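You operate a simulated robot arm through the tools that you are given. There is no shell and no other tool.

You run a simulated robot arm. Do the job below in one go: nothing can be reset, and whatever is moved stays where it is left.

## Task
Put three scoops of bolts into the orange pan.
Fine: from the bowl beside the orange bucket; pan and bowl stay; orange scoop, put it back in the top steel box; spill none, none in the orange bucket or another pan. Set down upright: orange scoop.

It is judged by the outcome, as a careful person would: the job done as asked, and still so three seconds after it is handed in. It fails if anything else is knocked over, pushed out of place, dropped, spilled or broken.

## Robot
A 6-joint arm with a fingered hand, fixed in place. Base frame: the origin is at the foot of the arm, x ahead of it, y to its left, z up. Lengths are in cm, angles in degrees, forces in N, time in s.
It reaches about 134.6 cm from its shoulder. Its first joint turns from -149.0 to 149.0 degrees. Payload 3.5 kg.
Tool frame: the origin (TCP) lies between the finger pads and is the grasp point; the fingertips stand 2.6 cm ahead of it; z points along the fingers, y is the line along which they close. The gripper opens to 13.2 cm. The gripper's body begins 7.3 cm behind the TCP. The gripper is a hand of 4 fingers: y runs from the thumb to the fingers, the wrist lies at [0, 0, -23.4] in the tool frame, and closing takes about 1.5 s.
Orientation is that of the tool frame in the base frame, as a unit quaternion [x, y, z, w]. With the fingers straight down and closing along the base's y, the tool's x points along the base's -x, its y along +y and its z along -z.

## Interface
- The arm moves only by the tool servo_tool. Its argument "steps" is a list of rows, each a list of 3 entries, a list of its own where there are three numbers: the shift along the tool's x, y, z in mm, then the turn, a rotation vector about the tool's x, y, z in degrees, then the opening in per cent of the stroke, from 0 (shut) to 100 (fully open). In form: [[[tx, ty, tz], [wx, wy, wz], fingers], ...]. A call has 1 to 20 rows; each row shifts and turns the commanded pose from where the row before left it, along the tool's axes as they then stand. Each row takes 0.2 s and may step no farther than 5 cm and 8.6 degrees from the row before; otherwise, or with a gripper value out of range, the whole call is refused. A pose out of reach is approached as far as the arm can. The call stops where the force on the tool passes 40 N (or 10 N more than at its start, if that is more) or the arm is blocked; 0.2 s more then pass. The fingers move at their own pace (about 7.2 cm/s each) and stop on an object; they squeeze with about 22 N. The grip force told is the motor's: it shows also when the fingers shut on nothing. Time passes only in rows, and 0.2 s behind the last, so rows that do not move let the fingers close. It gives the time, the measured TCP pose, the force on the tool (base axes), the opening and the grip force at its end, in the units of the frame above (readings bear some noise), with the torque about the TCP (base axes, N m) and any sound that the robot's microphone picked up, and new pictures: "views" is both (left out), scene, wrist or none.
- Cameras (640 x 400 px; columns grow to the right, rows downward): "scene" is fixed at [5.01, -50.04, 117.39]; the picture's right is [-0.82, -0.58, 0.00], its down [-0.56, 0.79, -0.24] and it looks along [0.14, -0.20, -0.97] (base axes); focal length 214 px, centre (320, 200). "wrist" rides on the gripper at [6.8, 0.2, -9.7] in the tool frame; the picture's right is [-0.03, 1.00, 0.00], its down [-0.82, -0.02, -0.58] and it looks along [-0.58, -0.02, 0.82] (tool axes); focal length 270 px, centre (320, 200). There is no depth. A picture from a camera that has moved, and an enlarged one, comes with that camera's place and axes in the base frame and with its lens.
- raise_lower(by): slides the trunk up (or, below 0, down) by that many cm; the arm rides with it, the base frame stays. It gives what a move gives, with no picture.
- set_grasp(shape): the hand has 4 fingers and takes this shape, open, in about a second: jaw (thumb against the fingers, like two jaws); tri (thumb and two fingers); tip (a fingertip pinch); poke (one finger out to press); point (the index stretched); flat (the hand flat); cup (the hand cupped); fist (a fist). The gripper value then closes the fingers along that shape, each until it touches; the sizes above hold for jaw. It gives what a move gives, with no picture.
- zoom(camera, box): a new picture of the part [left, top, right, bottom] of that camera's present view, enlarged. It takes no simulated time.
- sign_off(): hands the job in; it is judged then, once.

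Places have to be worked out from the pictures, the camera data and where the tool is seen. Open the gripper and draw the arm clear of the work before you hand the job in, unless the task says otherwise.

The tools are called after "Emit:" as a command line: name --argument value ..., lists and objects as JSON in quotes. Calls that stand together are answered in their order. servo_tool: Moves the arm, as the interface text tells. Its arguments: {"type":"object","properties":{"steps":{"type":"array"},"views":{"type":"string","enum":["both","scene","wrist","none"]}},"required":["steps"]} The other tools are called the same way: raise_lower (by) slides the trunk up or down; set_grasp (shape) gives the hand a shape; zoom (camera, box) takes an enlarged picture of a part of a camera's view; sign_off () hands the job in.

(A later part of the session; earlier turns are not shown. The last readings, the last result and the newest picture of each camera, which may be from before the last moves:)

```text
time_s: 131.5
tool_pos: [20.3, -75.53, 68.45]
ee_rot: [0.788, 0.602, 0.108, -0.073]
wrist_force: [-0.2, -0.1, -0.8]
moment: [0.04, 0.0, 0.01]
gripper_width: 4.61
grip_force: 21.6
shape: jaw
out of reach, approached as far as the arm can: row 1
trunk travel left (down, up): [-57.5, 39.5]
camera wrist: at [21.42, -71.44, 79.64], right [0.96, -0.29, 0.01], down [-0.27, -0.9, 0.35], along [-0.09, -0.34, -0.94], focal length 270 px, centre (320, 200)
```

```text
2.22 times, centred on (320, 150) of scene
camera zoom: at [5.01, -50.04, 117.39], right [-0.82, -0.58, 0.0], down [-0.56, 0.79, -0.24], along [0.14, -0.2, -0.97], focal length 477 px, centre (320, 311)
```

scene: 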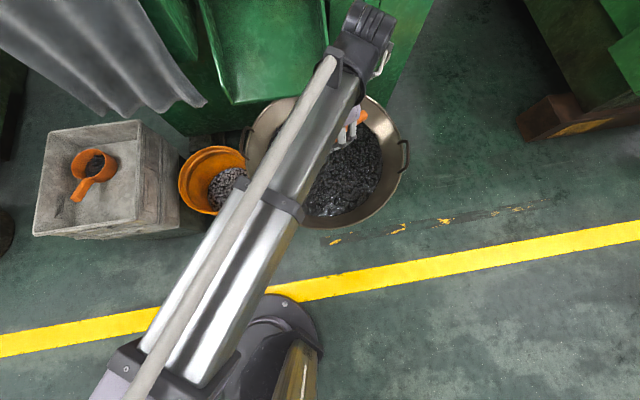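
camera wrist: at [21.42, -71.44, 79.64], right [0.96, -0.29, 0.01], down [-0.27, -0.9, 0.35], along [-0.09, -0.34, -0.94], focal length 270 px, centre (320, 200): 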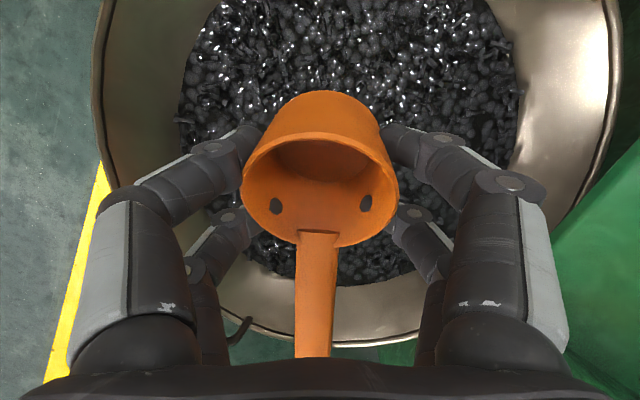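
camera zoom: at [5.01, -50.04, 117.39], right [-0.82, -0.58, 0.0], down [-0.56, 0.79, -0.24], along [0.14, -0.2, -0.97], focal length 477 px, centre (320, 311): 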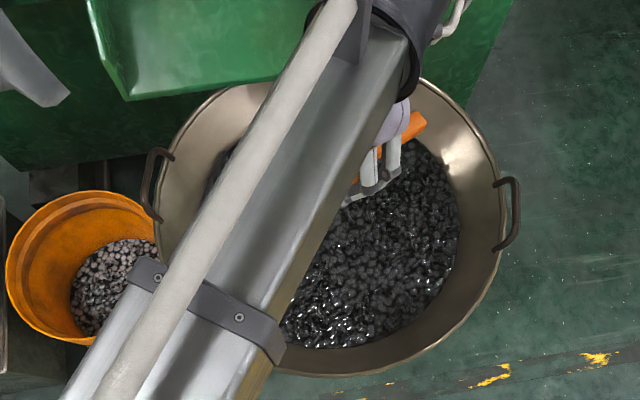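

The scoop is over the bowl's middle. I pitch the cup 45° toward the robot side and lower until the lip is just at the surface.

Emit:
servo_tool --steps '[[[-1.6, 0, 5.8], [0, -7.5, 0], 0], [[-0.3, 0, 2], [0, -7.5, 0], 0], [[0, 0, -2], [0, -7.5, 0], 0], [[-0.8, 0, -5.9], [0, -7.5, 0], 0], [[-2.5, 0, -9.5], [0, -7.5, 0], 0], [[-5.2, 0, -12.5], [0, -7.5, 0], 0], [[0, 0, 0], [0, 0, 0], 0]]' --views "none"

Emit:
raise_lower --by -21

Emit:
servo_tool --steps '[[[0, 0, 0], [0, 0, 0], 0]]'

Emit:
zoom --camera "wrist" --box '[140, 0, 500, 300]'

```text
time_s: 133.1
tool_pos: [20.05, -75.38, 70.75]
ee_rot: [0.77, 0.583, -0.202, 0.163]
wrist_force: [0.1, 0.2, -0.5]
moment: [0.03, -0.01, 0.0]
gripper_width: 4.58
grip_force: 21.7
shape: jaw
trunk travel left (down, up): [-57.5, 39.5]
```

```text
time_s: 135.4
tool_pos: [19.98, -75.47, 49.84]
ee_rot: [0.77, 0.583, -0.202, 0.163]
wrist_force: [0.1, 0.1, -1.6]
moment: [0.02, 0.0, 0.01]
gripper_width: 4.59
grip_force: 22.1
shape: jaw
trunk travel left (down, up): [-36.5, 60.5]
```

```text
time_s: 135.8
tool_pos: [20.08, -75.46, 49.7]
ee_rot: [0.771, 0.582, -0.202, 0.162]
wrist_force: [-0.9, -0.2, -1.4]
moment: [0.04, -0.01, 0.03]
gripper_width: 4.59
grip_force: 21.6
shape: jaw
trunk travel left (down, up): [-36.5, 60.5]
camera wrist: at [23.07, -64.92, 54.84], right [0.96, -0.29, 0.03], down [-0.14, -0.39, 0.91], along [-0.25, -0.87, -0.42], focal length 270 px, centre (320, 200)
```

scene: 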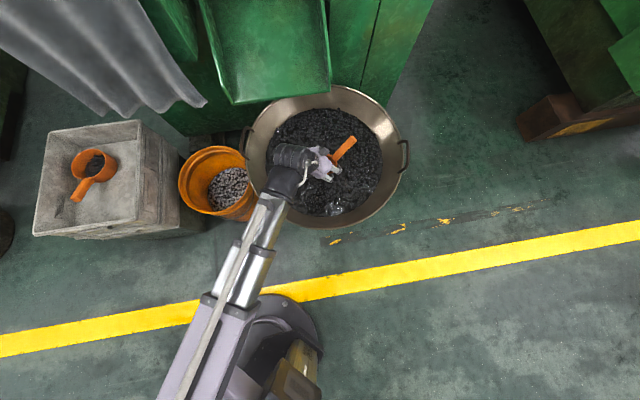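
wrist: 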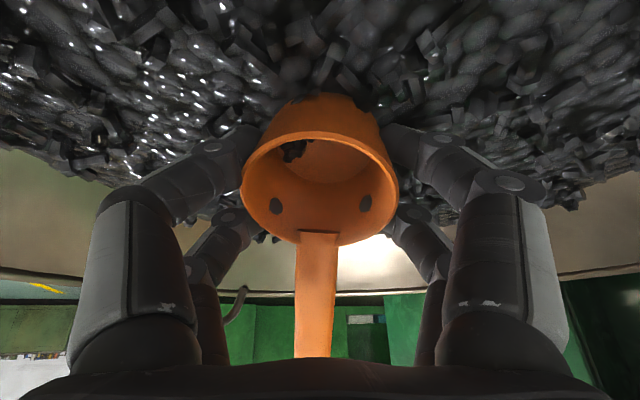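

```text
1.33 times, centred on (320, 150) of wrist
camera zoom: at [23.07, -64.92, 54.84], right [0.96, -0.29, 0.03], down [-0.14, -0.39, 0.91], along [-0.25, -0.87, -0.42], focal length 360 px, centre (320, 267)
```

zoom: 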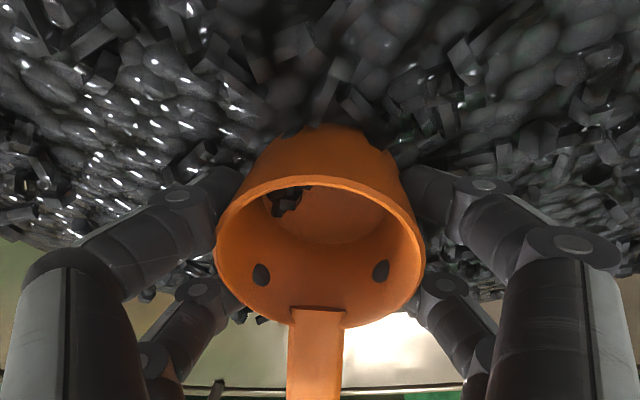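

The cup's underside is at the surface. I lower 4 cm more to bury the lip.

Emit:
raise_lower --by -4

Emit:
servo_tool --steps '[[[0, 0, 0], [0, 0, 0], 0]]' --views "wrist"

Emit:
zoom --camera "wrist" --box '[140, 0, 500, 300]'

```text
time_s: 136.6
tool_pos: [20.02, -75.48, 45.58]
ee_rot: [0.77, 0.583, -0.202, 0.163]
wrist_force: [0.1, 0.2, -1.8]
moment: [0.03, 0.0, -0.01]
gripper_width: 4.58
grip_force: 21.8
shape: jaw
trunk travel left (down, up): [-32.5, 64.5]
```

```text
time_s: 137.0
tool_pos: [19.96, -75.37, 45.73]
ee_rot: [0.77, 0.583, -0.201, 0.163]
wrist_force: [0.1, 0.4, -1.4]
moment: [0.05, -0.01, 0.01]
gripper_width: 4.57
grip_force: 22.2
shape: jaw
trunk travel left (down, up): [-32.5, 64.5]
camera wrist: at [23.07, -64.92, 50.84], right [0.96, -0.29, 0.03], down [-0.14, -0.39, 0.91], along [-0.25, -0.87, -0.42], focal length 270 px, centre (320, 200)
```

wrist: 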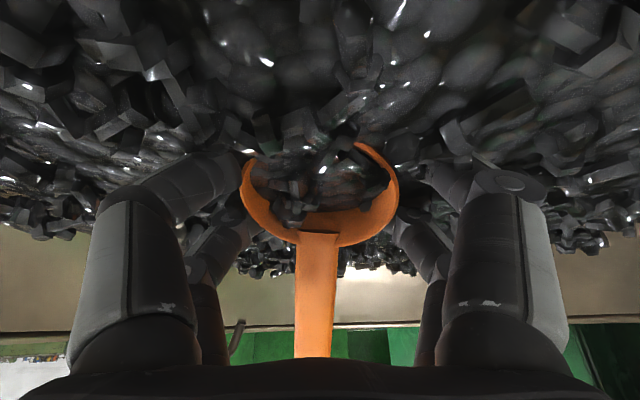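

```text
1.33 times, centred on (320, 150) of wrist
camera zoom: at [23.07, -64.92, 50.84], right [0.96, -0.29, 0.03], down [-0.14, -0.39, 0.91], along [-0.25, -0.87, -0.42], focal length 360 px, centre (320, 267)
```

zoom: 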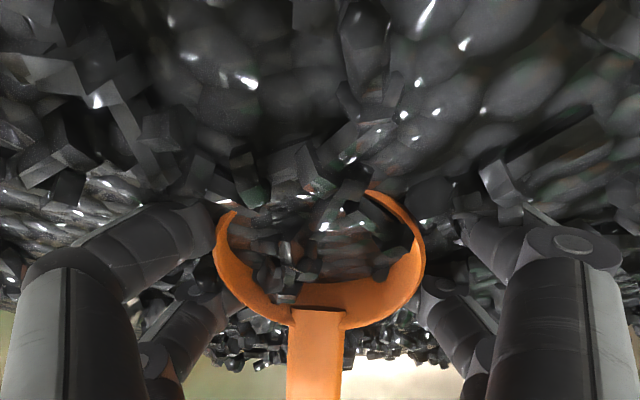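

Bolts have filled the front of the cup. I curl it back to level in steps, lifting slightly between them.

Emit:
servo_tool --steps '[[[6.8, 0, 11.7], [0, 7.5, 0], 0], [[3.8, 0, 9.1], [0, 7.5, 0], 0]]' --views "none"

Emit:
raise_lower --by 2

Emit:
servo_tool --steps '[[[1.6, 0, 5.8], [0, 7.5, 0], 0], [[0.3, 0, 2], [0, 7.5, 0], 0]]' --views "wrist"

Emit:
zoom --camera "wrist" --box '[140, 0, 500, 300]'

```text
time_s: 137.6
tool_pos: [20.1, -75.39, 43.43]
ee_rot: [0.79, 0.6, -0.099, 0.085]
wrist_force: [-0.4, 0.6, -1.6]
moment: [0.04, 0.01, 0.0]
gripper_width: 4.57
grip_force: 22.8
shape: jaw
trunk travel left (down, up): [-32.5, 64.5]
```

```text
time_s: 138.3
tool_pos: [20.02, -75.54, 45.43]
ee_rot: [0.789, 0.6, -0.099, 0.085]
wrist_force: [0.4, 0.0, -2.5]
moment: [0.04, 0.01, -0.01]
gripper_width: 4.54
grip_force: 21.9
shape: jaw
trunk travel left (down, up): [-34.5, 62.5]
```

```text
time_s: 138.9
tool_pos: [20.14, -75.38, 44.62]
ee_rot: [0.796, 0.606, 0.005, 0.006]
wrist_force: [0.5, 0.6, -1.7]
moment: [0.01, -0.05, 0.01]
gripper_width: 4.54
grip_force: 21.7
shape: jaw
trunk travel left (down, up): [-34.5, 62.5]
camera wrist: at [21.97, -68.63, 54.43], right [0.96, -0.29, 0.02], down [-0.25, -0.78, 0.58], along [-0.16, -0.56, -0.82], focal length 270 px, centre (320, 200)
```

wrist: 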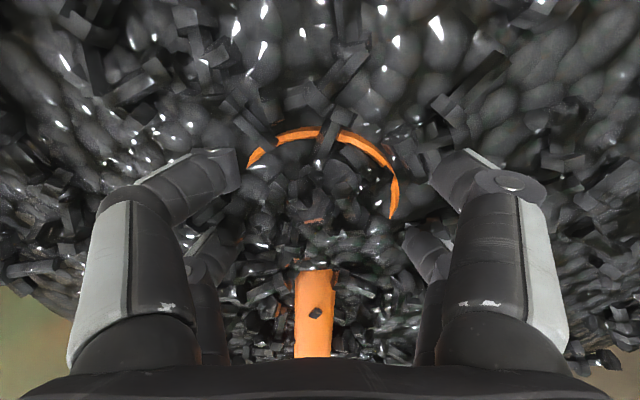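

```text
1.33 times, centred on (320, 150) of wrist
camera zoom: at [21.97, -68.63, 54.43], right [0.96, -0.29, 0.02], down [-0.25, -0.78, 0.58], along [-0.16, -0.56, -0.82], focal length 360 px, centre (320, 267)
```

zoom: 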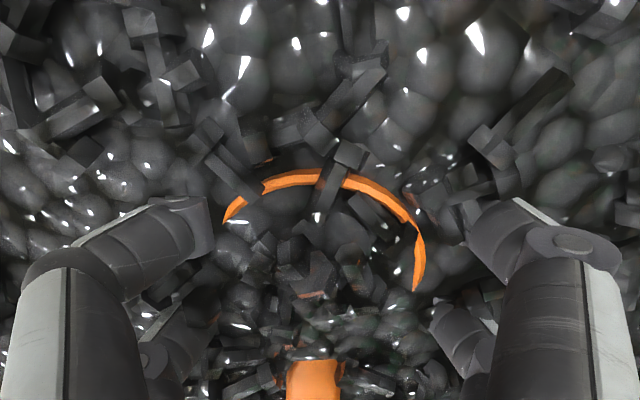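

The cup is fully buried and full. I finish levelling while lifting out, then check for overhanging bolts.

Emit:
raise_lower --by 2.5

Emit:
servo_tool --steps '[[[0, 0, -2], [0, 7.5, 0], 0], [[0.8, 0, -5.9], [0, 7.5, 0], 0]]' --views "none"

Emit:
raise_lower --by 9

Emit:
servo_tool --steps '[[[0, 0, 0], [0, 0, 0], 0], [[0, 0, 0], [0, 0, 0], 0]]'

Emit:
zoom --camera "wrist" --box '[140, 0, 500, 300]'

Emit:
zoom --camera "scene" --box '[260, 80, 400, 200]'

```text
time_s: 139.6
tool_pos: [20.13, -75.4, 47.16]
ee_rot: [0.796, 0.606, 0.005, 0.007]
wrist_force: [0.2, -0.4, -2.5]
moment: [-0.01, 0.0, -0.02]
gripper_width: 4.53
grip_force: 22.2
shape: jaw
trunk travel left (down, up): [-37.0, 60.0]
```

```text
time_s: 140.2
tool_pos: [20.14, -75.34, 47.99]
ee_rot: [0.789, 0.6, 0.108, -0.073]
wrist_force: [0.4, -0.6, -2.6]
moment: [-0.01, -0.03, -0.01]
gripper_width: 4.54
grip_force: 22.2
shape: jaw
trunk travel left (down, up): [-37.0, 60.0]
```

```text
time_s: 141.4
tool_pos: [20.05, -75.46, 56.98]
ee_rot: [0.788, 0.601, 0.108, -0.073]
wrist_force: [0.6, 0.0, -2.0]
moment: [0.03, -0.03, -0.04]
gripper_width: 4.57
grip_force: 22.1
shape: jaw
trunk travel left (down, up): [-46.0, 51.0]
```

```text
time_s: 142.1
tool_pos: [20.03, -75.35, 56.96]
ee_rot: [0.789, 0.601, 0.107, -0.073]
wrist_force: [0.0, 0.2, -1.7]
moment: [-0.01, -0.04, 0.02]
gripper_width: 4.59
grip_force: 22.2
shape: jaw
trunk travel left (down, up): [-46.0, 51.0]
camera wrist: at [21.27, -71.24, 68.14], right [0.96, -0.29, 0.01], down [-0.28, -0.9, 0.35], along [-0.09, -0.33, -0.94], focal length 270 px, centre (320, 200)
```

scene: 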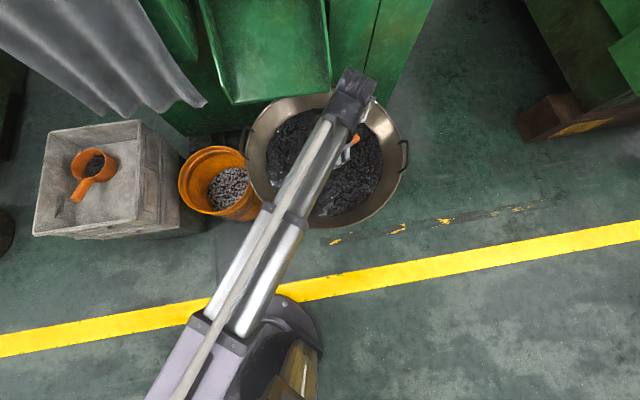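
wrist: 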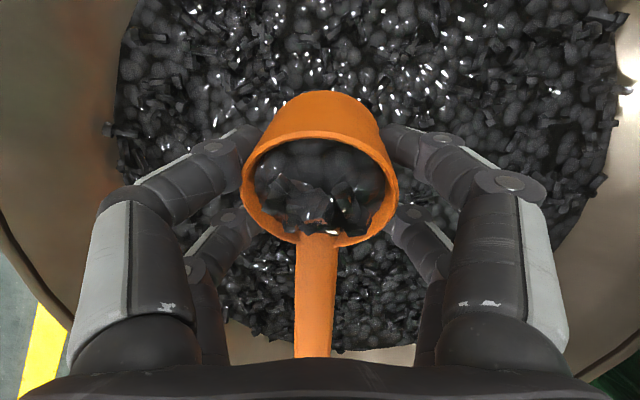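

```text
1.33 times, centred on (320, 150) of wrist
camera zoom: at [21.27, -71.24, 68.14], right [0.96, -0.29, 0.01], down [-0.28, -0.9, 0.35], along [-0.09, -0.33, -0.94], focal length 360 px, centre (320, 267)
```

zoom: 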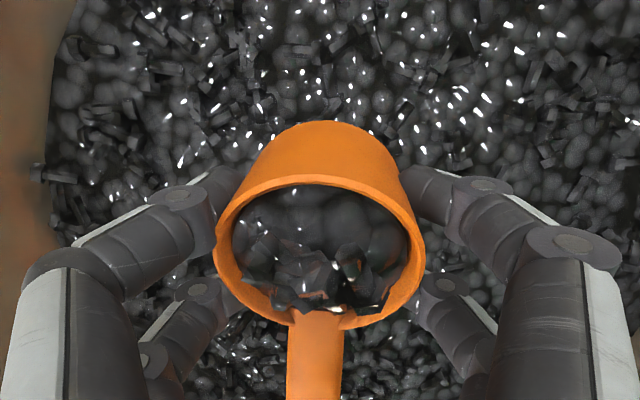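

```text
3.33 times, centred on (330, 140) of scene
camera zoom: at [5.01, -50.04, 117.39], right [-0.82, -0.58, 0.0], down [-0.56, 0.79, -0.24], along [0.14, -0.2, -0.97], focal length 715 px, centre (287, 400)
```

zoom: 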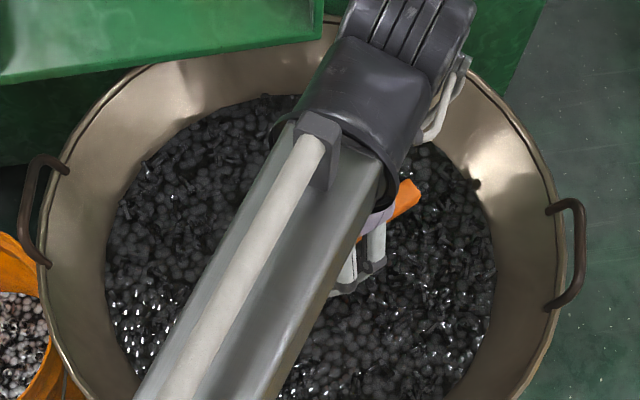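

A clean full scoop: level, below the rim, nothing on the fingers or handle. I give it a tiny shake over the bowl to drop any loose bolt, then raise it for transport.

Emit:
servo_tool --steps '[[[0, 6, 0], [0, 0, 0], 0], [[0, -6, 0], [0, 0, 0], 0], [[0, -6, 0], [0, 0, 0], 0], [[0, 6, 0], [0, 0, 0], 0], [[6, 0, 1.6], [0, 0, 0], 0], [[-6, 0, -1.6], [0, 0, 0], 0], [[-6, 0, -1.6], [0, 0, 0], 0], [[6, 0, 1.6], [0, 0, 0], 0], [[0, 0, 0], [0, 0, 0], 0]]' --views "wrist"

Emit:
raise_lower --by 13

Emit:
zoom --camera "wrist" --box '[140, 0, 500, 300]'

```text
time_s: 144.1
tool_pos: [19.92, -75.33, 56.97]
ee_rot: [0.789, 0.601, 0.108, -0.073]
wrist_force: [0.1, 0.2, -1.7]
moment: [0.02, 0.03, -0.03]
gripper_width: 4.57
grip_force: 21.8
shape: jaw
trunk travel left (down, up): [-46.0, 51.0]
camera wrist: at [21.23, -71.22, 68.14], right [0.96, -0.29, 0.01], down [-0.28, -0.9, 0.35], along [-0.09, -0.34, -0.94], focal length 270 px, centre (320, 200)
```

wrist: 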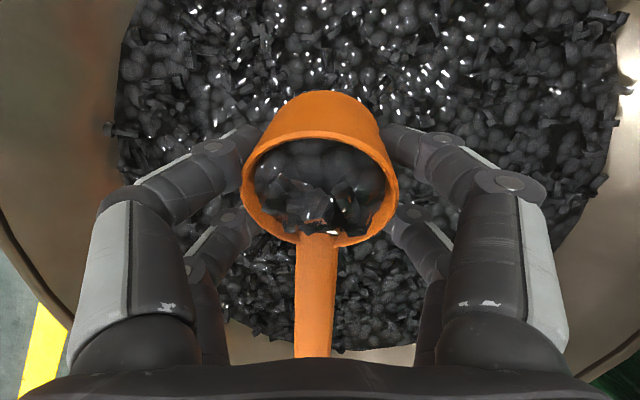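

```text
time_s: 145.6
tool_pos: [20.05, -75.34, 69.9]
ee_rot: [0.789, 0.601, 0.108, -0.073]
wrist_force: [0.0, -0.3, -2.3]
moment: [-0.02, -0.01, 0.02]
gripper_width: 4.57
grip_force: 22.0
shape: jaw
trunk travel left (down, up): [-59.0, 38.0]
```

```text
1.33 times, centred on (320, 150) of wrist
camera zoom: at [21.22, -71.22, 81.13], right [0.96, -0.29, 0.01], down [-0.28, -0.9, 0.35], along [-0.09, -0.33, -0.94], focal length 360 px, centre (320, 267)
```

zoom: 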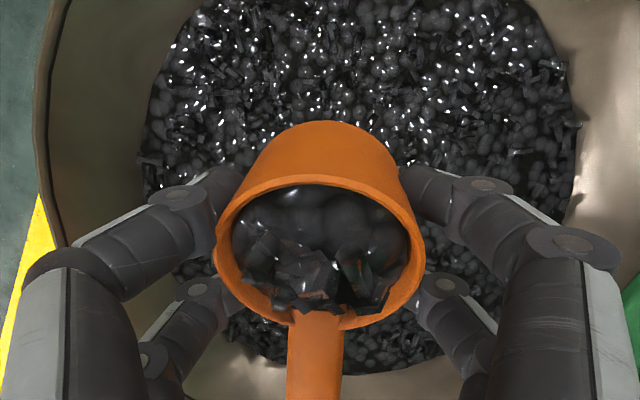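

The load is stable. I carry it level and smoothly toward a point near (64,-30), in two segments.

Emit:
servo_tool --steps '[[[6, 3.5, 1.6], [0, 0, 0], 0], [[12, 6.8, 3.2], [0, 0, 0], 0], [[18, 10.2, 4.8], [0, 0, 0], 0], [[21, 11.9, 5.6], [0, 0, 0], 0], [[21, 11.9, 5.6], [0, 0, 0], 0], [[21, 11.9, 5.6], [0, 0, 0], 0], [[21, 11.9, 5.6], [0, 0, 0], 0], [[21, 11.9, 5.6], [0, 0, 0], 0], [[21, 11.9, 5.6], [0, 0, 0], 0], [[21, 11.9, 5.6], [0, 0, 0], 0], [[21, 11.9, 5.6], [0, 0, 0], 0], [[21, 11.9, 5.6], [0, 0, 0], 0], [[21, 11.9, 5.6], [0, 0, 0], 0], [[21, 11.9, 5.6], [0, 0, 0], 0], [[21, 11.9, 5.6], [0, 0, 0], 0], [[21, 11.9, 5.6], [0, 0, 0], 0], [[21, 11.9, 5.6], [0, 0, 0], 0], [[18, 10.2, 4.8], [0, 0, 0], 0], [[12, 6.8, 3.2], [0, 0, 0], 0], [[6, 3.5, 1.6], [0, 0, 0], 0]]'

```text
time_s: 149.8
tool_pos: [50.29, -44.46, 69.92]
ee_rot: [0.789, 0.601, 0.107, -0.072]
wrist_force: [-0.1, -0.4, -2.8]
moment: [-0.01, -0.03, -0.02]
gripper_width: 4.56
grip_force: 22.0
shape: jaw
out of reach, approached as far as the arm can: row 19
trunk travel left (down, up): [-59.0, 38.0]
camera wrist: at [51.4, -40.28, 81.15], right [0.96, -0.29, 0.01], down [-0.28, -0.9, 0.35], along [-0.09, -0.33, -0.94], focal length 270 px, centre (320, 200)
```

scene: 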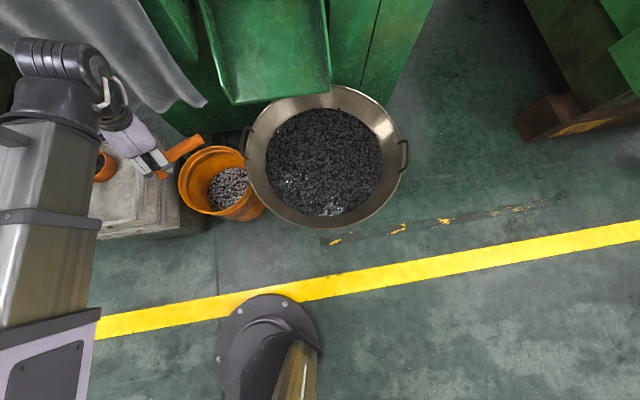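
wrist: 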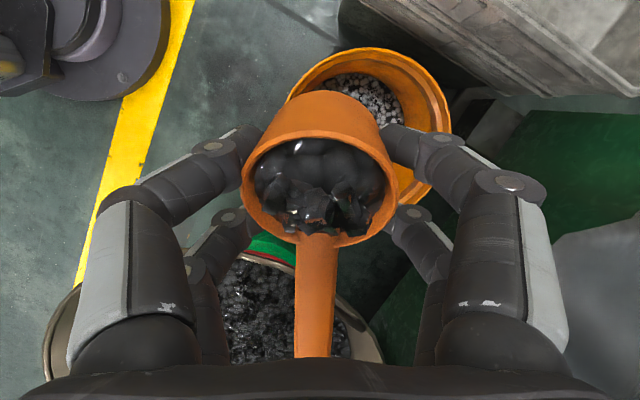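

Still level and full, past the bucket. I finish the slide to (64,-30) and begin the yaw that turns the lip toward the robot side.

Emit:
servo_tool --steps '[[[7.6, 4.1, 2], [0, 0, 0], 0], [[15, 8.2, 4.1], [0, 0, 0], 0], [[20.8, 11.3, 5.6], [0, 0, 0], 0], [[20.8, 11.3, 5.6], [0, 0, 0], 0], [[20.8, 11.3, 5.6], [0, 0, 0], 0], [[20.8, 11.3, 5.6], [0, 0, 0], 0], [[20.8, 11.3, 5.6], [0, 0, 0], 0], [[20.8, 11.3, 5.6], [0, 0, 0], 0], [[15, 8.2, 4.1], [0, 0, 0], 0], [[7.6, 4.1, 2], [0, 0, 0], 0]]' --views "none"

Emit:
servo_tool --steps '[[[0, 0, 0], [0.8, 0.05, -2.9], 0], [[0, 0, 0], [1.55, 0.09, -5.8], 0], [[0, 0, 0], [1.55, 0.09, -5.8], 0], [[0, 0, 0], [1.55, 0.09, -5.8], 0], [[0, 0, 0], [1.55, 0.09, -5.8], 0], [[0, 0, 0], [1.55, 0.09, -5.8], 0], [[0, 0, 0], [1.55, 0.09, -5.8], 0], [[0, 0, 0], [1.55, 0.09, -5.8], 0], [[0, 0, 0], [1.55, 0.09, -5.8], 0], [[0, 0, 0], [1.55, 0.09, -5.8], 0], [[0, 0, 0], [1.55, 0.09, -5.8], 0], [[0, 0, 0], [1.55, 0.09, -5.8], 0], [[0, 0, 0], [1.55, 0.09, -5.8], 0], [[0, 0, 0], [1.55, 0.09, -5.8], 0], [[0, 0, 0], [1.55, 0.09, -5.8], 0], [[0, 0, 0], [1.55, 0.09, -5.8], 0], [[0, 0, 0], [1.55, 0.09, -5.8], 0], [[0, 0, 0], [1.55, 0.09, -5.8], 0], [[0, 0, 0], [1.55, 0.09, -5.8], 0], [[0, 0, 0], [0.8, 0.05, -2.9], 0]]'

```text
time_s: 152.0
tool_pos: [63.8, -30.03, 70.0]
ee_rot: [0.788, 0.601, 0.108, -0.073]
wrist_force: [0.2, -0.1, -1.5]
moment: [0.02, 0.01, 0.01]
gripper_width: 4.54
grip_force: 22.5
shape: jaw
trunk travel left (down, up): [-59.0, 38.0]
```

```text
time_s: 156.2
tool_pos: [63.77, -29.94, 69.99]
ee_rot: [-0.076, 0.988, -0.004, -0.131]
wrist_force: [-0.1, 0.2, -1.7]
moment: [0.0, -0.01, 0.0]
gripper_width: 4.55
grip_force: 22.0
shape: jaw
trunk travel left (down, up): [-59.0, 38.0]
camera wrist: at [59.79, -30.34, 81.16], right [-0.13, 0.99, 0.01], down [0.93, 0.12, 0.35], along [0.34, 0.05, -0.94], focal length 270 px, centre (320, 200)
```

scene: 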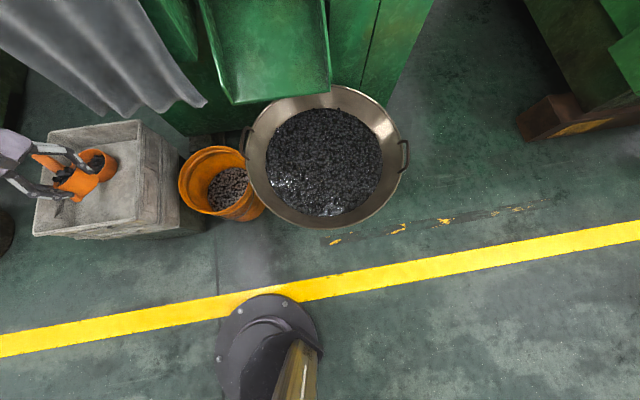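
wrist: 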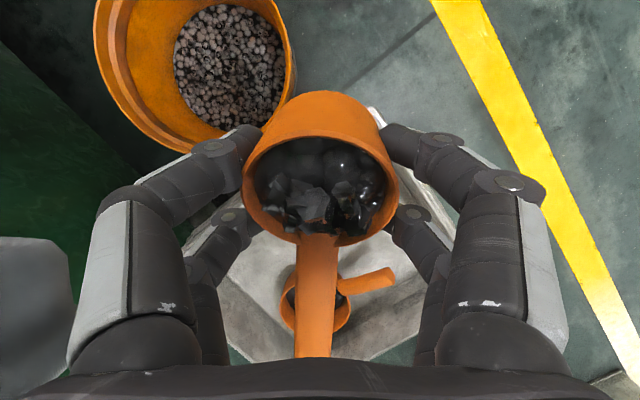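

Yaw done, load intact. I slide level over the box until the lip is above the pan centre.

Emit:
servo_tool --steps '[[[-8.6, -0.2, -2.3], [0, 0, 0], 0], [[-17.3, -0.5, -4.6], [0, 0, 0], 0], [[-22.7, -0.6, -6.1], [0, 0, 0], 0], [[-22.7, -0.6, -6.1], [0, 0, 0], 0], [[-22.7, -0.6, -6.1], [0, 0, 0], 0], [[-22.7, -0.6, -6.1], [0, 0, 0], 0], [[-22.7, -0.6, -6.1], [0, 0, 0], 0], [[-22.7, -0.6, -6.1], [0, 0, 0], 0], [[-22.7, -0.6, -6.1], [0, 0, 0], 0], [[-22.7, -0.6, -6.1], [0, 0, 0], 0], [[-22.7, -0.6, -6.1], [0, 0, 0], 0], [[-22.7, -0.6, -6.1], [0, 0, 0], 0], [[-22.7, -0.6, -6.1], [0, 0, 0], 0], [[-17.3, -0.5, -4.6], [0, 0, 0], 0], [[-9, -0.2, -2.4], [0, 0, 0], 0]]'

Emit:
zoom --camera "scene" --box '[0, 100, 140, 220]'

```text
time_s: 159.4
tool_pos: [94.9, -26.04, 69.87]
ee_rot: [-0.075, 0.988, -0.004, -0.131]
wrist_force: [0.6, 0.8, -1.8]
moment: [0.02, 0.01, 0.02]
gripper_width: 4.54
grip_force: 21.9
shape: jaw
trunk travel left (down, up): [-59.0, 38.0]
camera wrist: at [90.84, -26.53, 81.15], right [-0.13, 0.99, 0.01], down [0.93, 0.12, 0.35], along [0.34, 0.05, -0.94], focal length 270 px, centre (320, 200)
```

scene: 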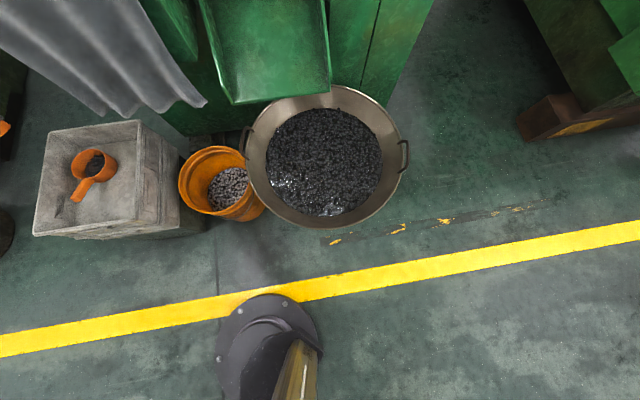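
wrist: 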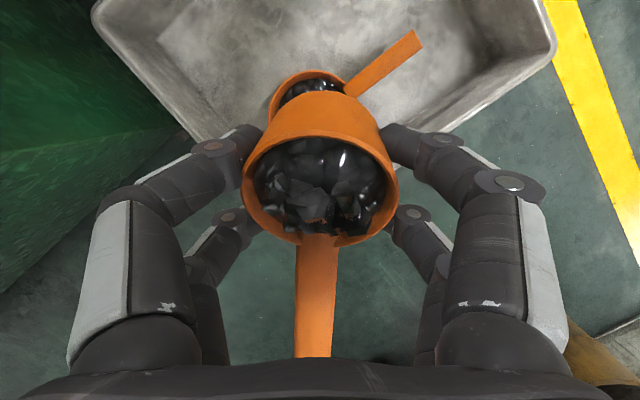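

```text
3.33 times, centred on (70, 160) of scene
camera zoom: at [5.01, -50.04, 117.39], right [-0.82, -0.58, 0.0], down [-0.56, 0.79, -0.24], along [0.14, -0.2, -0.97], focal length 715 px, centre (1153, 333)
```

zoom: 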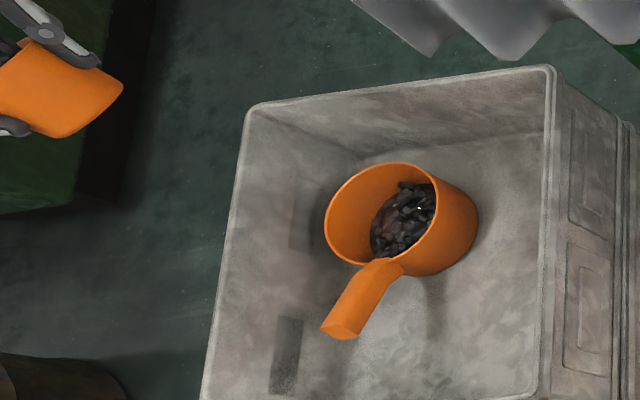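

The pan is right under the lip. I back off 2.5 cm so the stream will land at the pan's centre, lower to just above it, and pitch to 30°.

Emit:
servo_tool --steps '[[[-8, 0, -2.1], [0, 0, 0], 0], [[-8.1, 0, -2.2], [0, 0, 0], 0], [[-8.1, 0, -2.2], [0, 0, 0], 0]]' --views "none"

Emit:
raise_lower --by -16.5

Emit:
servo_tool --steps '[[[-0.7, 0, 6], [0, -7.5, 0], 0], [[1.3, 0, 2.2], [0, -7.5, 0], 0], [[2.1, 0, -2], [0, -7.5, 0], 0], [[1.9, 0, -6.3], [0, -7.5, 0], 0], [[0, 0, 0], [0, 0, 0], 0]]'

Emit:
zoom --camera "wrist" --box '[140, 0, 500, 300]'

Emit:
zoom --camera "scene" --box '[20, 110, 140, 210]'

```text
time_s: 160.2
tool_pos: [97.26, -25.54, 69.98]
ee_rot: [-0.075, 0.989, -0.003, -0.13]
wrist_force: [-0.3, 0.0, -0.8]
moment: [-0.02, 0.05, 0.02]
gripper_width: 4.56
grip_force: 21.9
shape: jaw
trunk travel left (down, up): [-59.0, 38.0]
```

```text
time_s: 162.1
tool_pos: [97.25, -25.62, 53.48]
ee_rot: [-0.076, 0.989, -0.003, -0.13]
wrist_force: [-0.4, 0.4, -1.5]
moment: [-0.02, 0.01, 0.0]
gripper_width: 4.55
grip_force: 22.2
shape: jaw
trunk travel left (down, up): [-42.5, 54.5]
```

```text
time_s: 163.3
tool_pos: [96.47, -25.83, 53.36]
ee_rot: [-0.074, 0.989, 0.016, 0.131]
wrist_force: [-0.8, -0.7, -1.5]
moment: [-0.02, 0.0, 0.05]
gripper_width: 4.52
grip_force: 22.6
shape: jaw
trunk travel left (down, up): [-42.5, 54.5]
camera wrist: at [87.62, -26.89, 61.11], right [-0.13, 0.99, 0.02], down [0.64, 0.06, 0.77], along [0.76, 0.11, -0.64], focal length 270 px, centre (320, 200)
```

scene: 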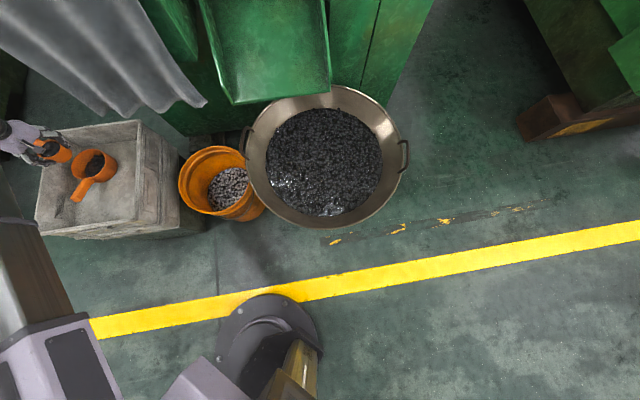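
wrist: 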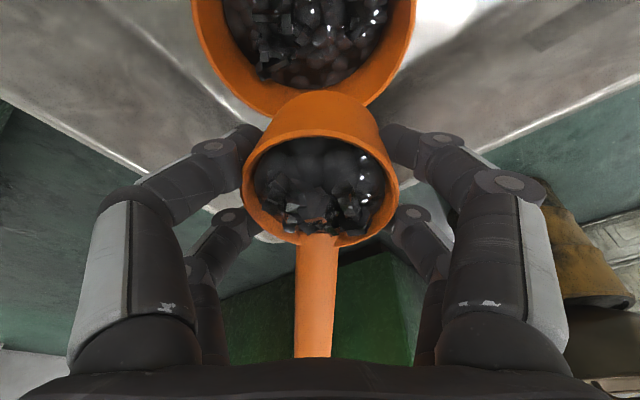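

```text
1.33 times, centred on (320, 150) of wrist
camera zoom: at [87.62, -26.89, 61.11], right [-0.13, 0.99, 0.02], down [0.64, 0.06, 0.77], along [0.76, 0.11, -0.64], focal length 360 px, centre (320, 267)
```

zoom: 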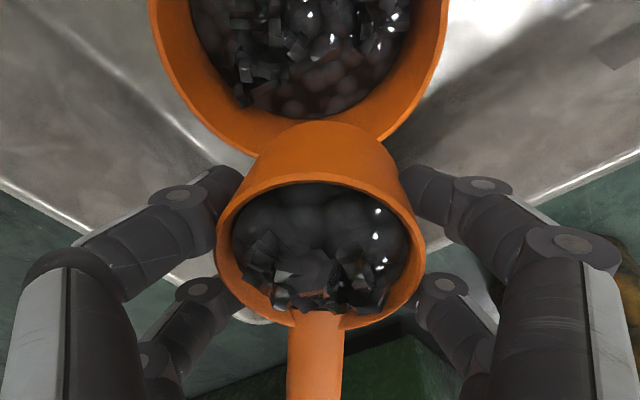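

```text
4.00 times, centred on (80, 160) of scene
camera zoom: at [5.01, -50.04, 117.39], right [-0.82, -0.58, 0.0], down [-0.56, 0.79, -0.24], along [0.14, -0.2, -0.97], focal length 858 px, centre (1280, 360)
```

zoom: 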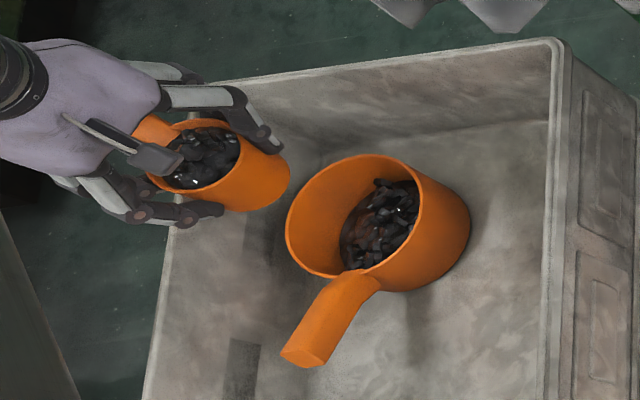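

The scoop is full and centred over the pan. I lower 2.5 cm and continue the pour.

Emit:
raise_lower --by -2.5

Emit:
servo_tool --steps '[[[0.7, 0, -10.3], [0, -7.5, 0], 0], [[-1.8, 0, -13.9], [0, -7.5, 0], 0], [[0, 0, 0], [0, 0, 0], 0]]'

Emit:
zoom --camera "wrist" --box '[140, 0, 500, 300]'

Emit:
zoom --camera "scene" --box '[20, 110, 140, 210]'

```text
time_s: 164.0
tool_pos: [96.56, -25.79, 50.96]
ee_rot: [-0.073, 0.989, 0.017, 0.13]
wrist_force: [-0.3, 0.2, -2.3]
moment: [-0.01, 0.02, -0.03]
gripper_width: 4.55
grip_force: 22.1
shape: jaw
trunk travel left (down, up): [-40.0, 57.0]
```

```text
time_s: 164.8
tool_pos: [95.75, -25.9, 53.27]
ee_rot: [-0.07, 0.963, 0.026, 0.258]
wrist_force: [0.6, 0.2, -2.0]
moment: [-0.03, 0.07, -0.01]
gripper_width: 4.56
grip_force: 21.6
shape: jaw
trunk travel left (down, up): [-40.0, 57.0]
camera wrist: at [85.32, -27.31, 58.33], right [-0.13, 0.99, 0.03], down [0.42, 0.03, 0.91], along [0.9, 0.13, -0.42], focal length 270 px, centre (320, 200)
```

scene: 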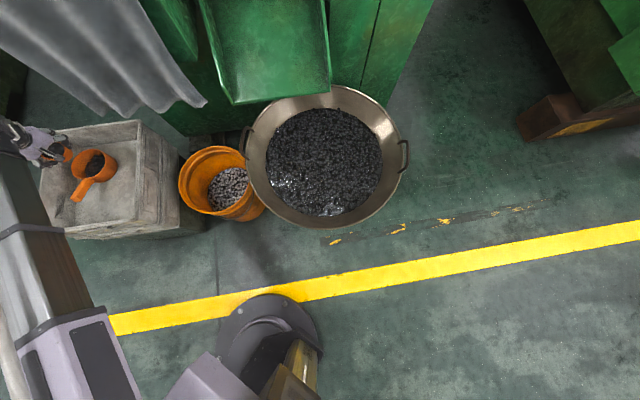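
wrist: 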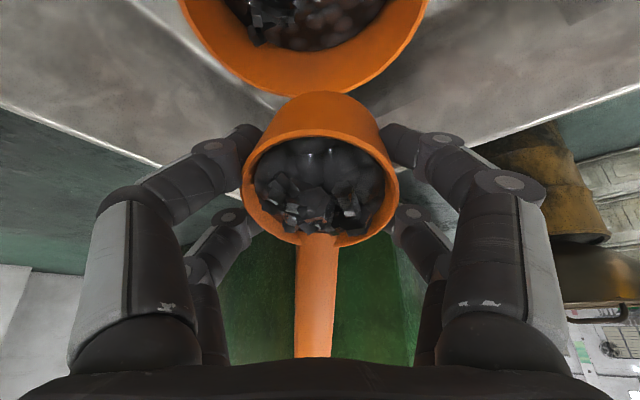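

```text
1.33 times, centred on (320, 150) of wrist
camera zoom: at [85.32, -27.31, 58.33], right [-0.13, 0.99, 0.03], down [0.42, 0.03, 0.91], along [0.9, 0.13, -0.42], focal length 360 px, centre (320, 267)
```

zoom: 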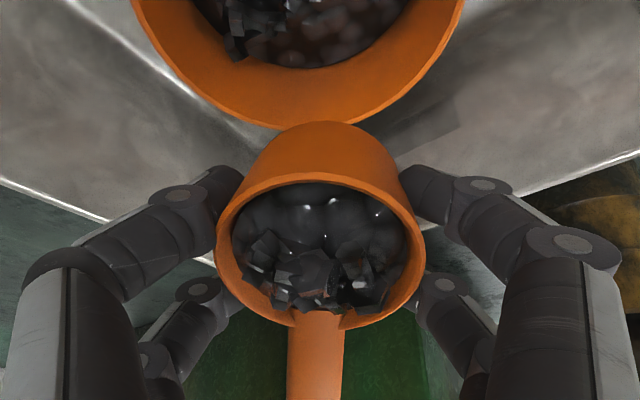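

```text
4.00 times, centred on (80, 160) of scene
camera zoom: at [5.01, -50.04, 117.39], right [-0.82, -0.58, 0.0], down [-0.56, 0.79, -0.24], along [0.14, -0.2, -0.97], focal length 858 px, centre (1280, 360)
```

zoom: 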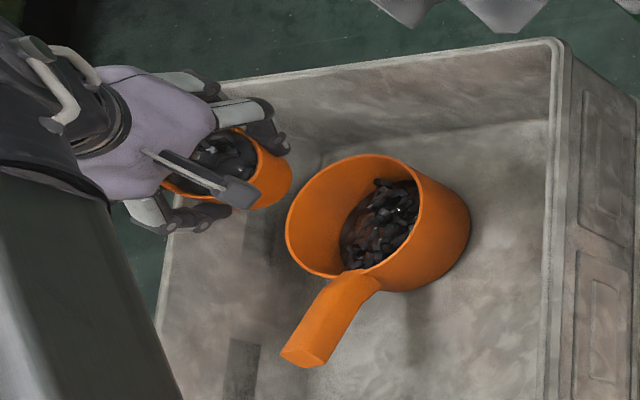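

Bolts still hold at 45°. I lower 3 cm and pitch to 60°, keeping the lip over the pan.

Emit:
raise_lower --by -3

Emit:
servo_tool --steps '[[[-4.9, 0, -16.8], [0, -7.5, 0], 0], [[-8.7, 0, -18.8], [0, -7.5, 0], 0], [[0, 0, 0], [0, 0, 0], 0]]'

Emit:
zoom --camera "wrist" --box '[140, 0, 500, 300]'

Emit:
zoom --camera "scene" --box '[20, 110, 140, 210]'

```text
time_s: 165.6
tool_pos: [95.96, -25.97, 50.21]
ee_rot: [-0.071, 0.963, 0.026, 0.258]
wrist_force: [-0.3, 0.0, -2.2]
moment: [-0.01, 0.05, -0.01]
gripper_width: 4.55
grip_force: 22.5
shape: jaw
trunk travel left (down, up): [-37.0, 60.0]
```

```text
time_s: 166.4
tool_pos: [95.1, -26.1, 53.97]
ee_rot: [-0.068, 0.921, 0.036, 0.382]
wrist_force: [0.4, -0.4, -1.9]
moment: [0.01, 0.05, 0.0]
gripper_width: 4.55
grip_force: 21.7
shape: jaw
trunk travel left (down, up): [-37.0, 60.0]
camera wrist: at [83.59, -27.51, 56.09], right [-0.13, 0.99, 0.03], down [0.17, -0.01, 0.99], along [0.98, 0.14, -0.17], focal length 270 px, centre (320, 200)
```

scene: 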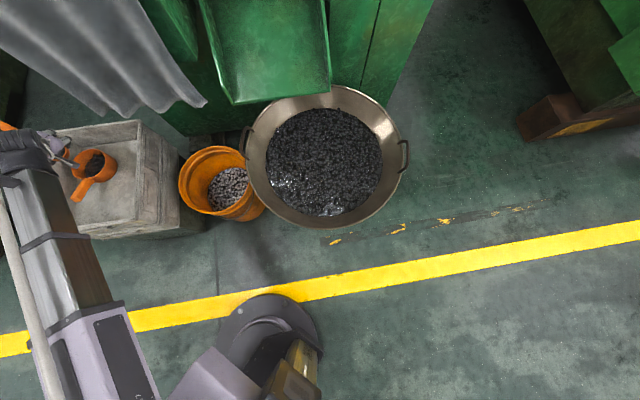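
wrist: 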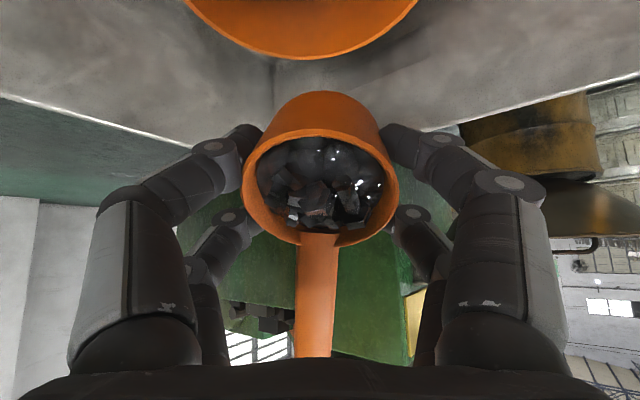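

```text
1.33 times, centred on (320, 150) of wrist
camera zoom: at [83.59, -27.51, 56.09], right [-0.13, 0.99, 0.03], down [0.17, -0.01, 0.99], along [0.98, 0.14, -0.17], focal length 360 px, centre (320, 267)
```

zoom: 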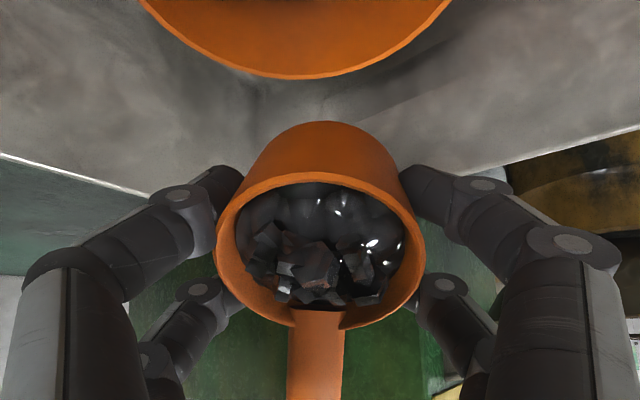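

```text
4.00 times, centred on (80, 160) of scene
camera zoom: at [5.01, -50.04, 117.39], right [-0.82, -0.58, 0.0], down [-0.56, 0.79, -0.24], along [0.14, -0.2, -0.97], focal length 858 px, centre (1280, 360)
```

zoom: 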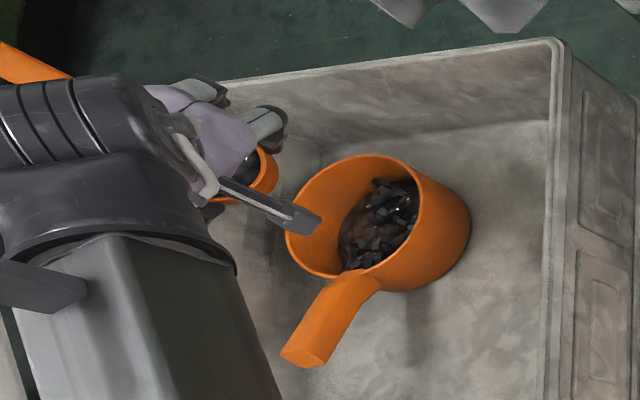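

Still holding at 60°. I lower further and go to 75°, watching the forearm clearance.

Emit:
raise_lower --by -3.5

Emit:
servo_tool --steps '[[[-13, 0, -19.5], [0, -7.5, 0], 0], [[-17.2, 0, -19.4], [0, -7.5, 0], 0], [[0, 0, 0], [0, 0, 0], 0]]'

Emit:
zoom --camera "wrist" --box '[140, 0, 500, 300]'

Emit:
zoom --camera "scene" --box '[0, 110, 180, 260]'

```text
time_s: 167.2
tool_pos: [95.11, -26.13, 50.44]
ee_rot: [-0.066, 0.921, 0.035, 0.381]
wrist_force: [0.0, -0.1, -2.0]
moment: [-0.05, 0.03, 0.0]
gripper_width: 4.54
grip_force: 21.5
shape: jaw
trunk travel left (down, up): [-33.5, 63.5]
```

```text
time_s: 168.0
tool_pos: [94.17, -26.47, 55.49]
ee_rot: [-0.061, 0.863, 0.043, 0.499]
wrist_force: [0.4, -0.9, -0.7]
moment: [-0.03, -0.03, -0.03]
gripper_width: 4.51
grip_force: 21.7
shape: jaw
trunk travel left (down, up): [-33.5, 63.5]
camera wrist: at [82.58, -27.8, 54.34], right [-0.14, 0.99, 0.04], down [-0.09, -0.05, 0.99], along [0.99, 0.13, 0.09], focal length 270 px, centre (320, 200)
```

scene: 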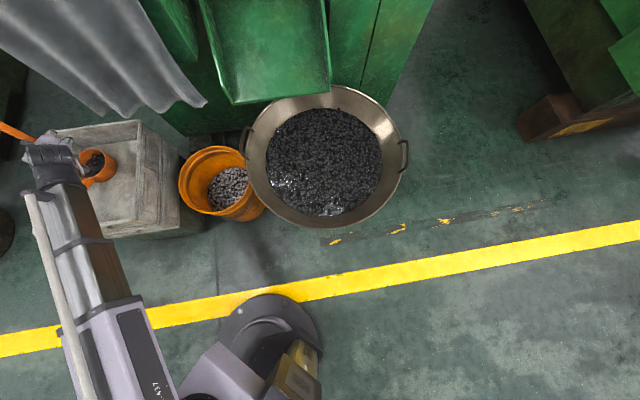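
wrist: 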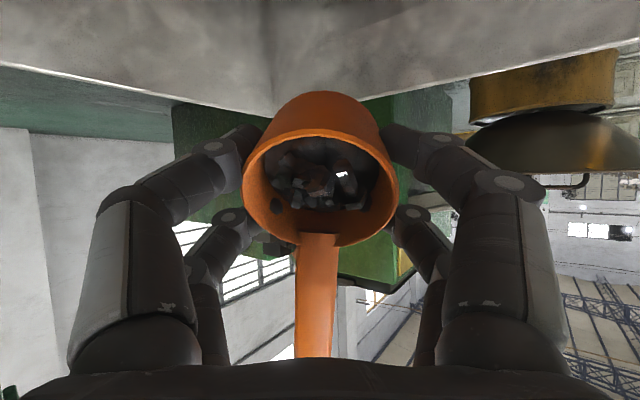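

```text
1.33 times, centred on (320, 150) of wrist
camera zoom: at [82.58, -27.8, 54.34], right [-0.14, 0.99, 0.04], down [-0.09, -0.05, 0.99], along [0.99, 0.13, 0.09], focal length 360 px, centre (320, 267)
```

zoom: 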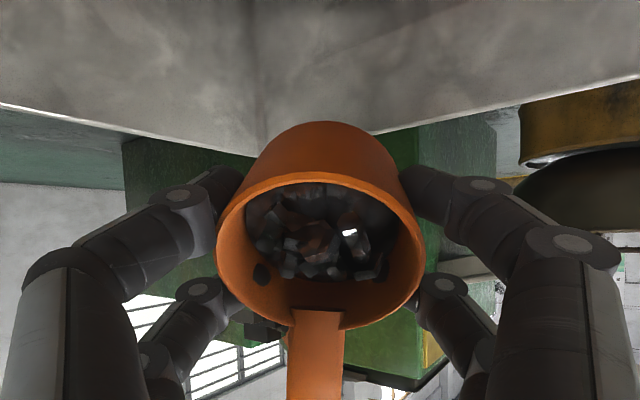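

```text
2.67 times, centred on (90, 185) of scene
camera zoom: at [5.01, -50.04, 117.39], right [-0.82, -0.58, 0.0], down [-0.56, 0.79, -0.24], along [0.14, -0.2, -0.97], focal length 572 px, centre (933, 240)
```

zoom: 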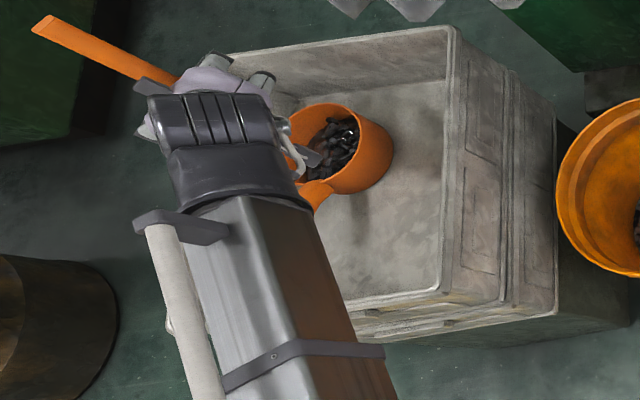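

Bolts are now sliding into the pan. I lower 4 cm and pitch on to 90°.

Emit:
raise_lower --by -4

Emit:
servo_tool --steps '[[[-21.3, 0, -18.1], [0, -7.5, 0], 0], [[-24.9, 0, -15.7], [0, -7.5, 0], 0], [[0, 0, 0], [0, 0, 0], 0]]'

Emit:
zoom --camera "wrist" --box '[140, 0, 500, 300]'

Emit:
zoom --camera "scene" --box '[0, 110, 180, 260]'

```text
time_s: 168.8
tool_pos: [94.19, -26.31, 51.31]
ee_rot: [-0.06, 0.864, 0.043, 0.498]
wrist_force: [-0.3, 0.3, -1.4]
moment: [0.02, 0.06, -0.03]
gripper_width: 4.51
grip_force: 21.7
shape: jaw
trunk travel left (down, up): [-29.5, 67.5]
```

```text
time_s: 169.6
tool_pos: [93.44, -26.57, 57.0]
ee_rot: [-0.056, 0.791, 0.052, 0.608]
wrist_force: [0.3, -0.1, -1.5]
moment: [0.01, 0.01, -0.01]
gripper_width: 4.52
grip_force: 22.1
shape: jaw
trunk travel left (down, up): [-29.5, 67.5]
camera wrist: at [82.47, -27.81, 52.97], right [-0.14, 0.99, 0.04], down [-0.34, -0.09, 0.94], along [0.93, 0.12, 0.35], focal length 270 px, centre (320, 200)
```

scene: 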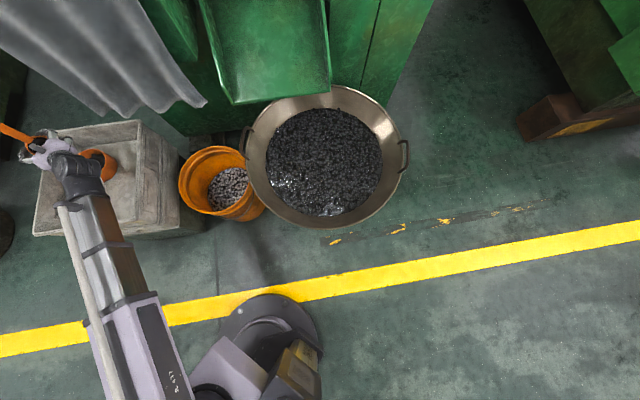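
wrist: 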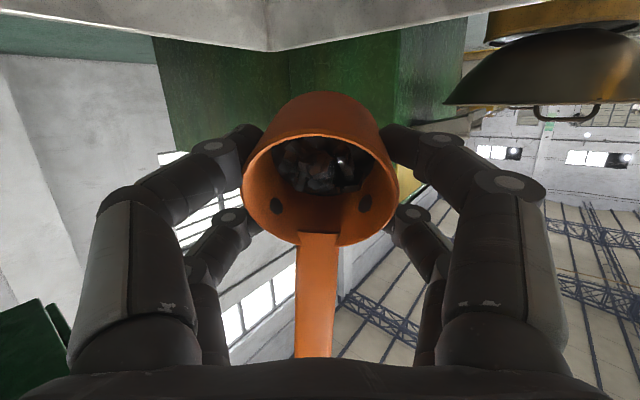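

```text
1.33 times, centred on (320, 150) of wrist
camera zoom: at [82.47, -27.81, 52.97], right [-0.14, 0.99, 0.04], down [-0.34, -0.09, 0.94], along [0.93, 0.12, 0.35], focal length 360 px, centre (320, 267)
```

zoom: 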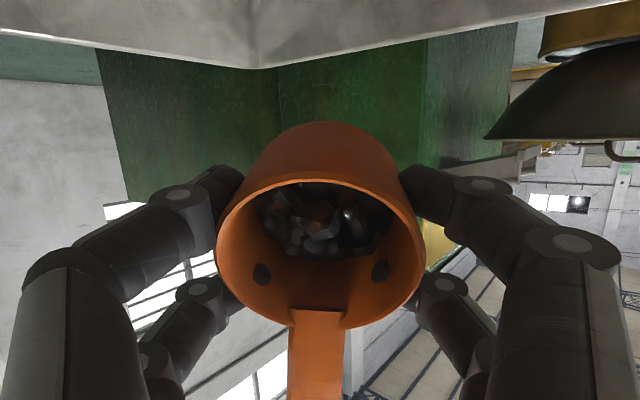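

```text
2.67 times, centred on (90, 185) of scene
camera zoom: at [5.01, -50.04, 117.39], right [-0.82, -0.58, 0.0], down [-0.56, 0.79, -0.24], along [0.14, -0.2, -0.97], focal length 572 px, centre (933, 240)
```

zoom: 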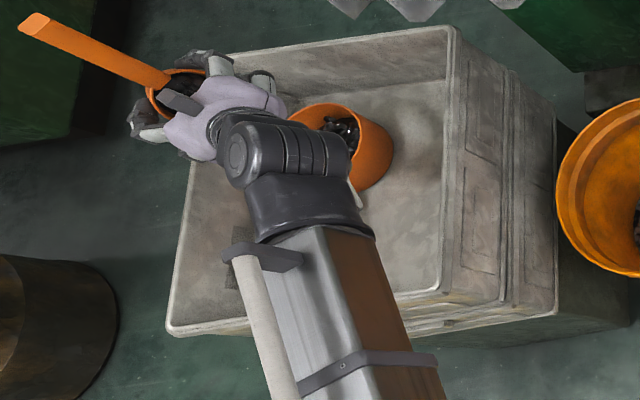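

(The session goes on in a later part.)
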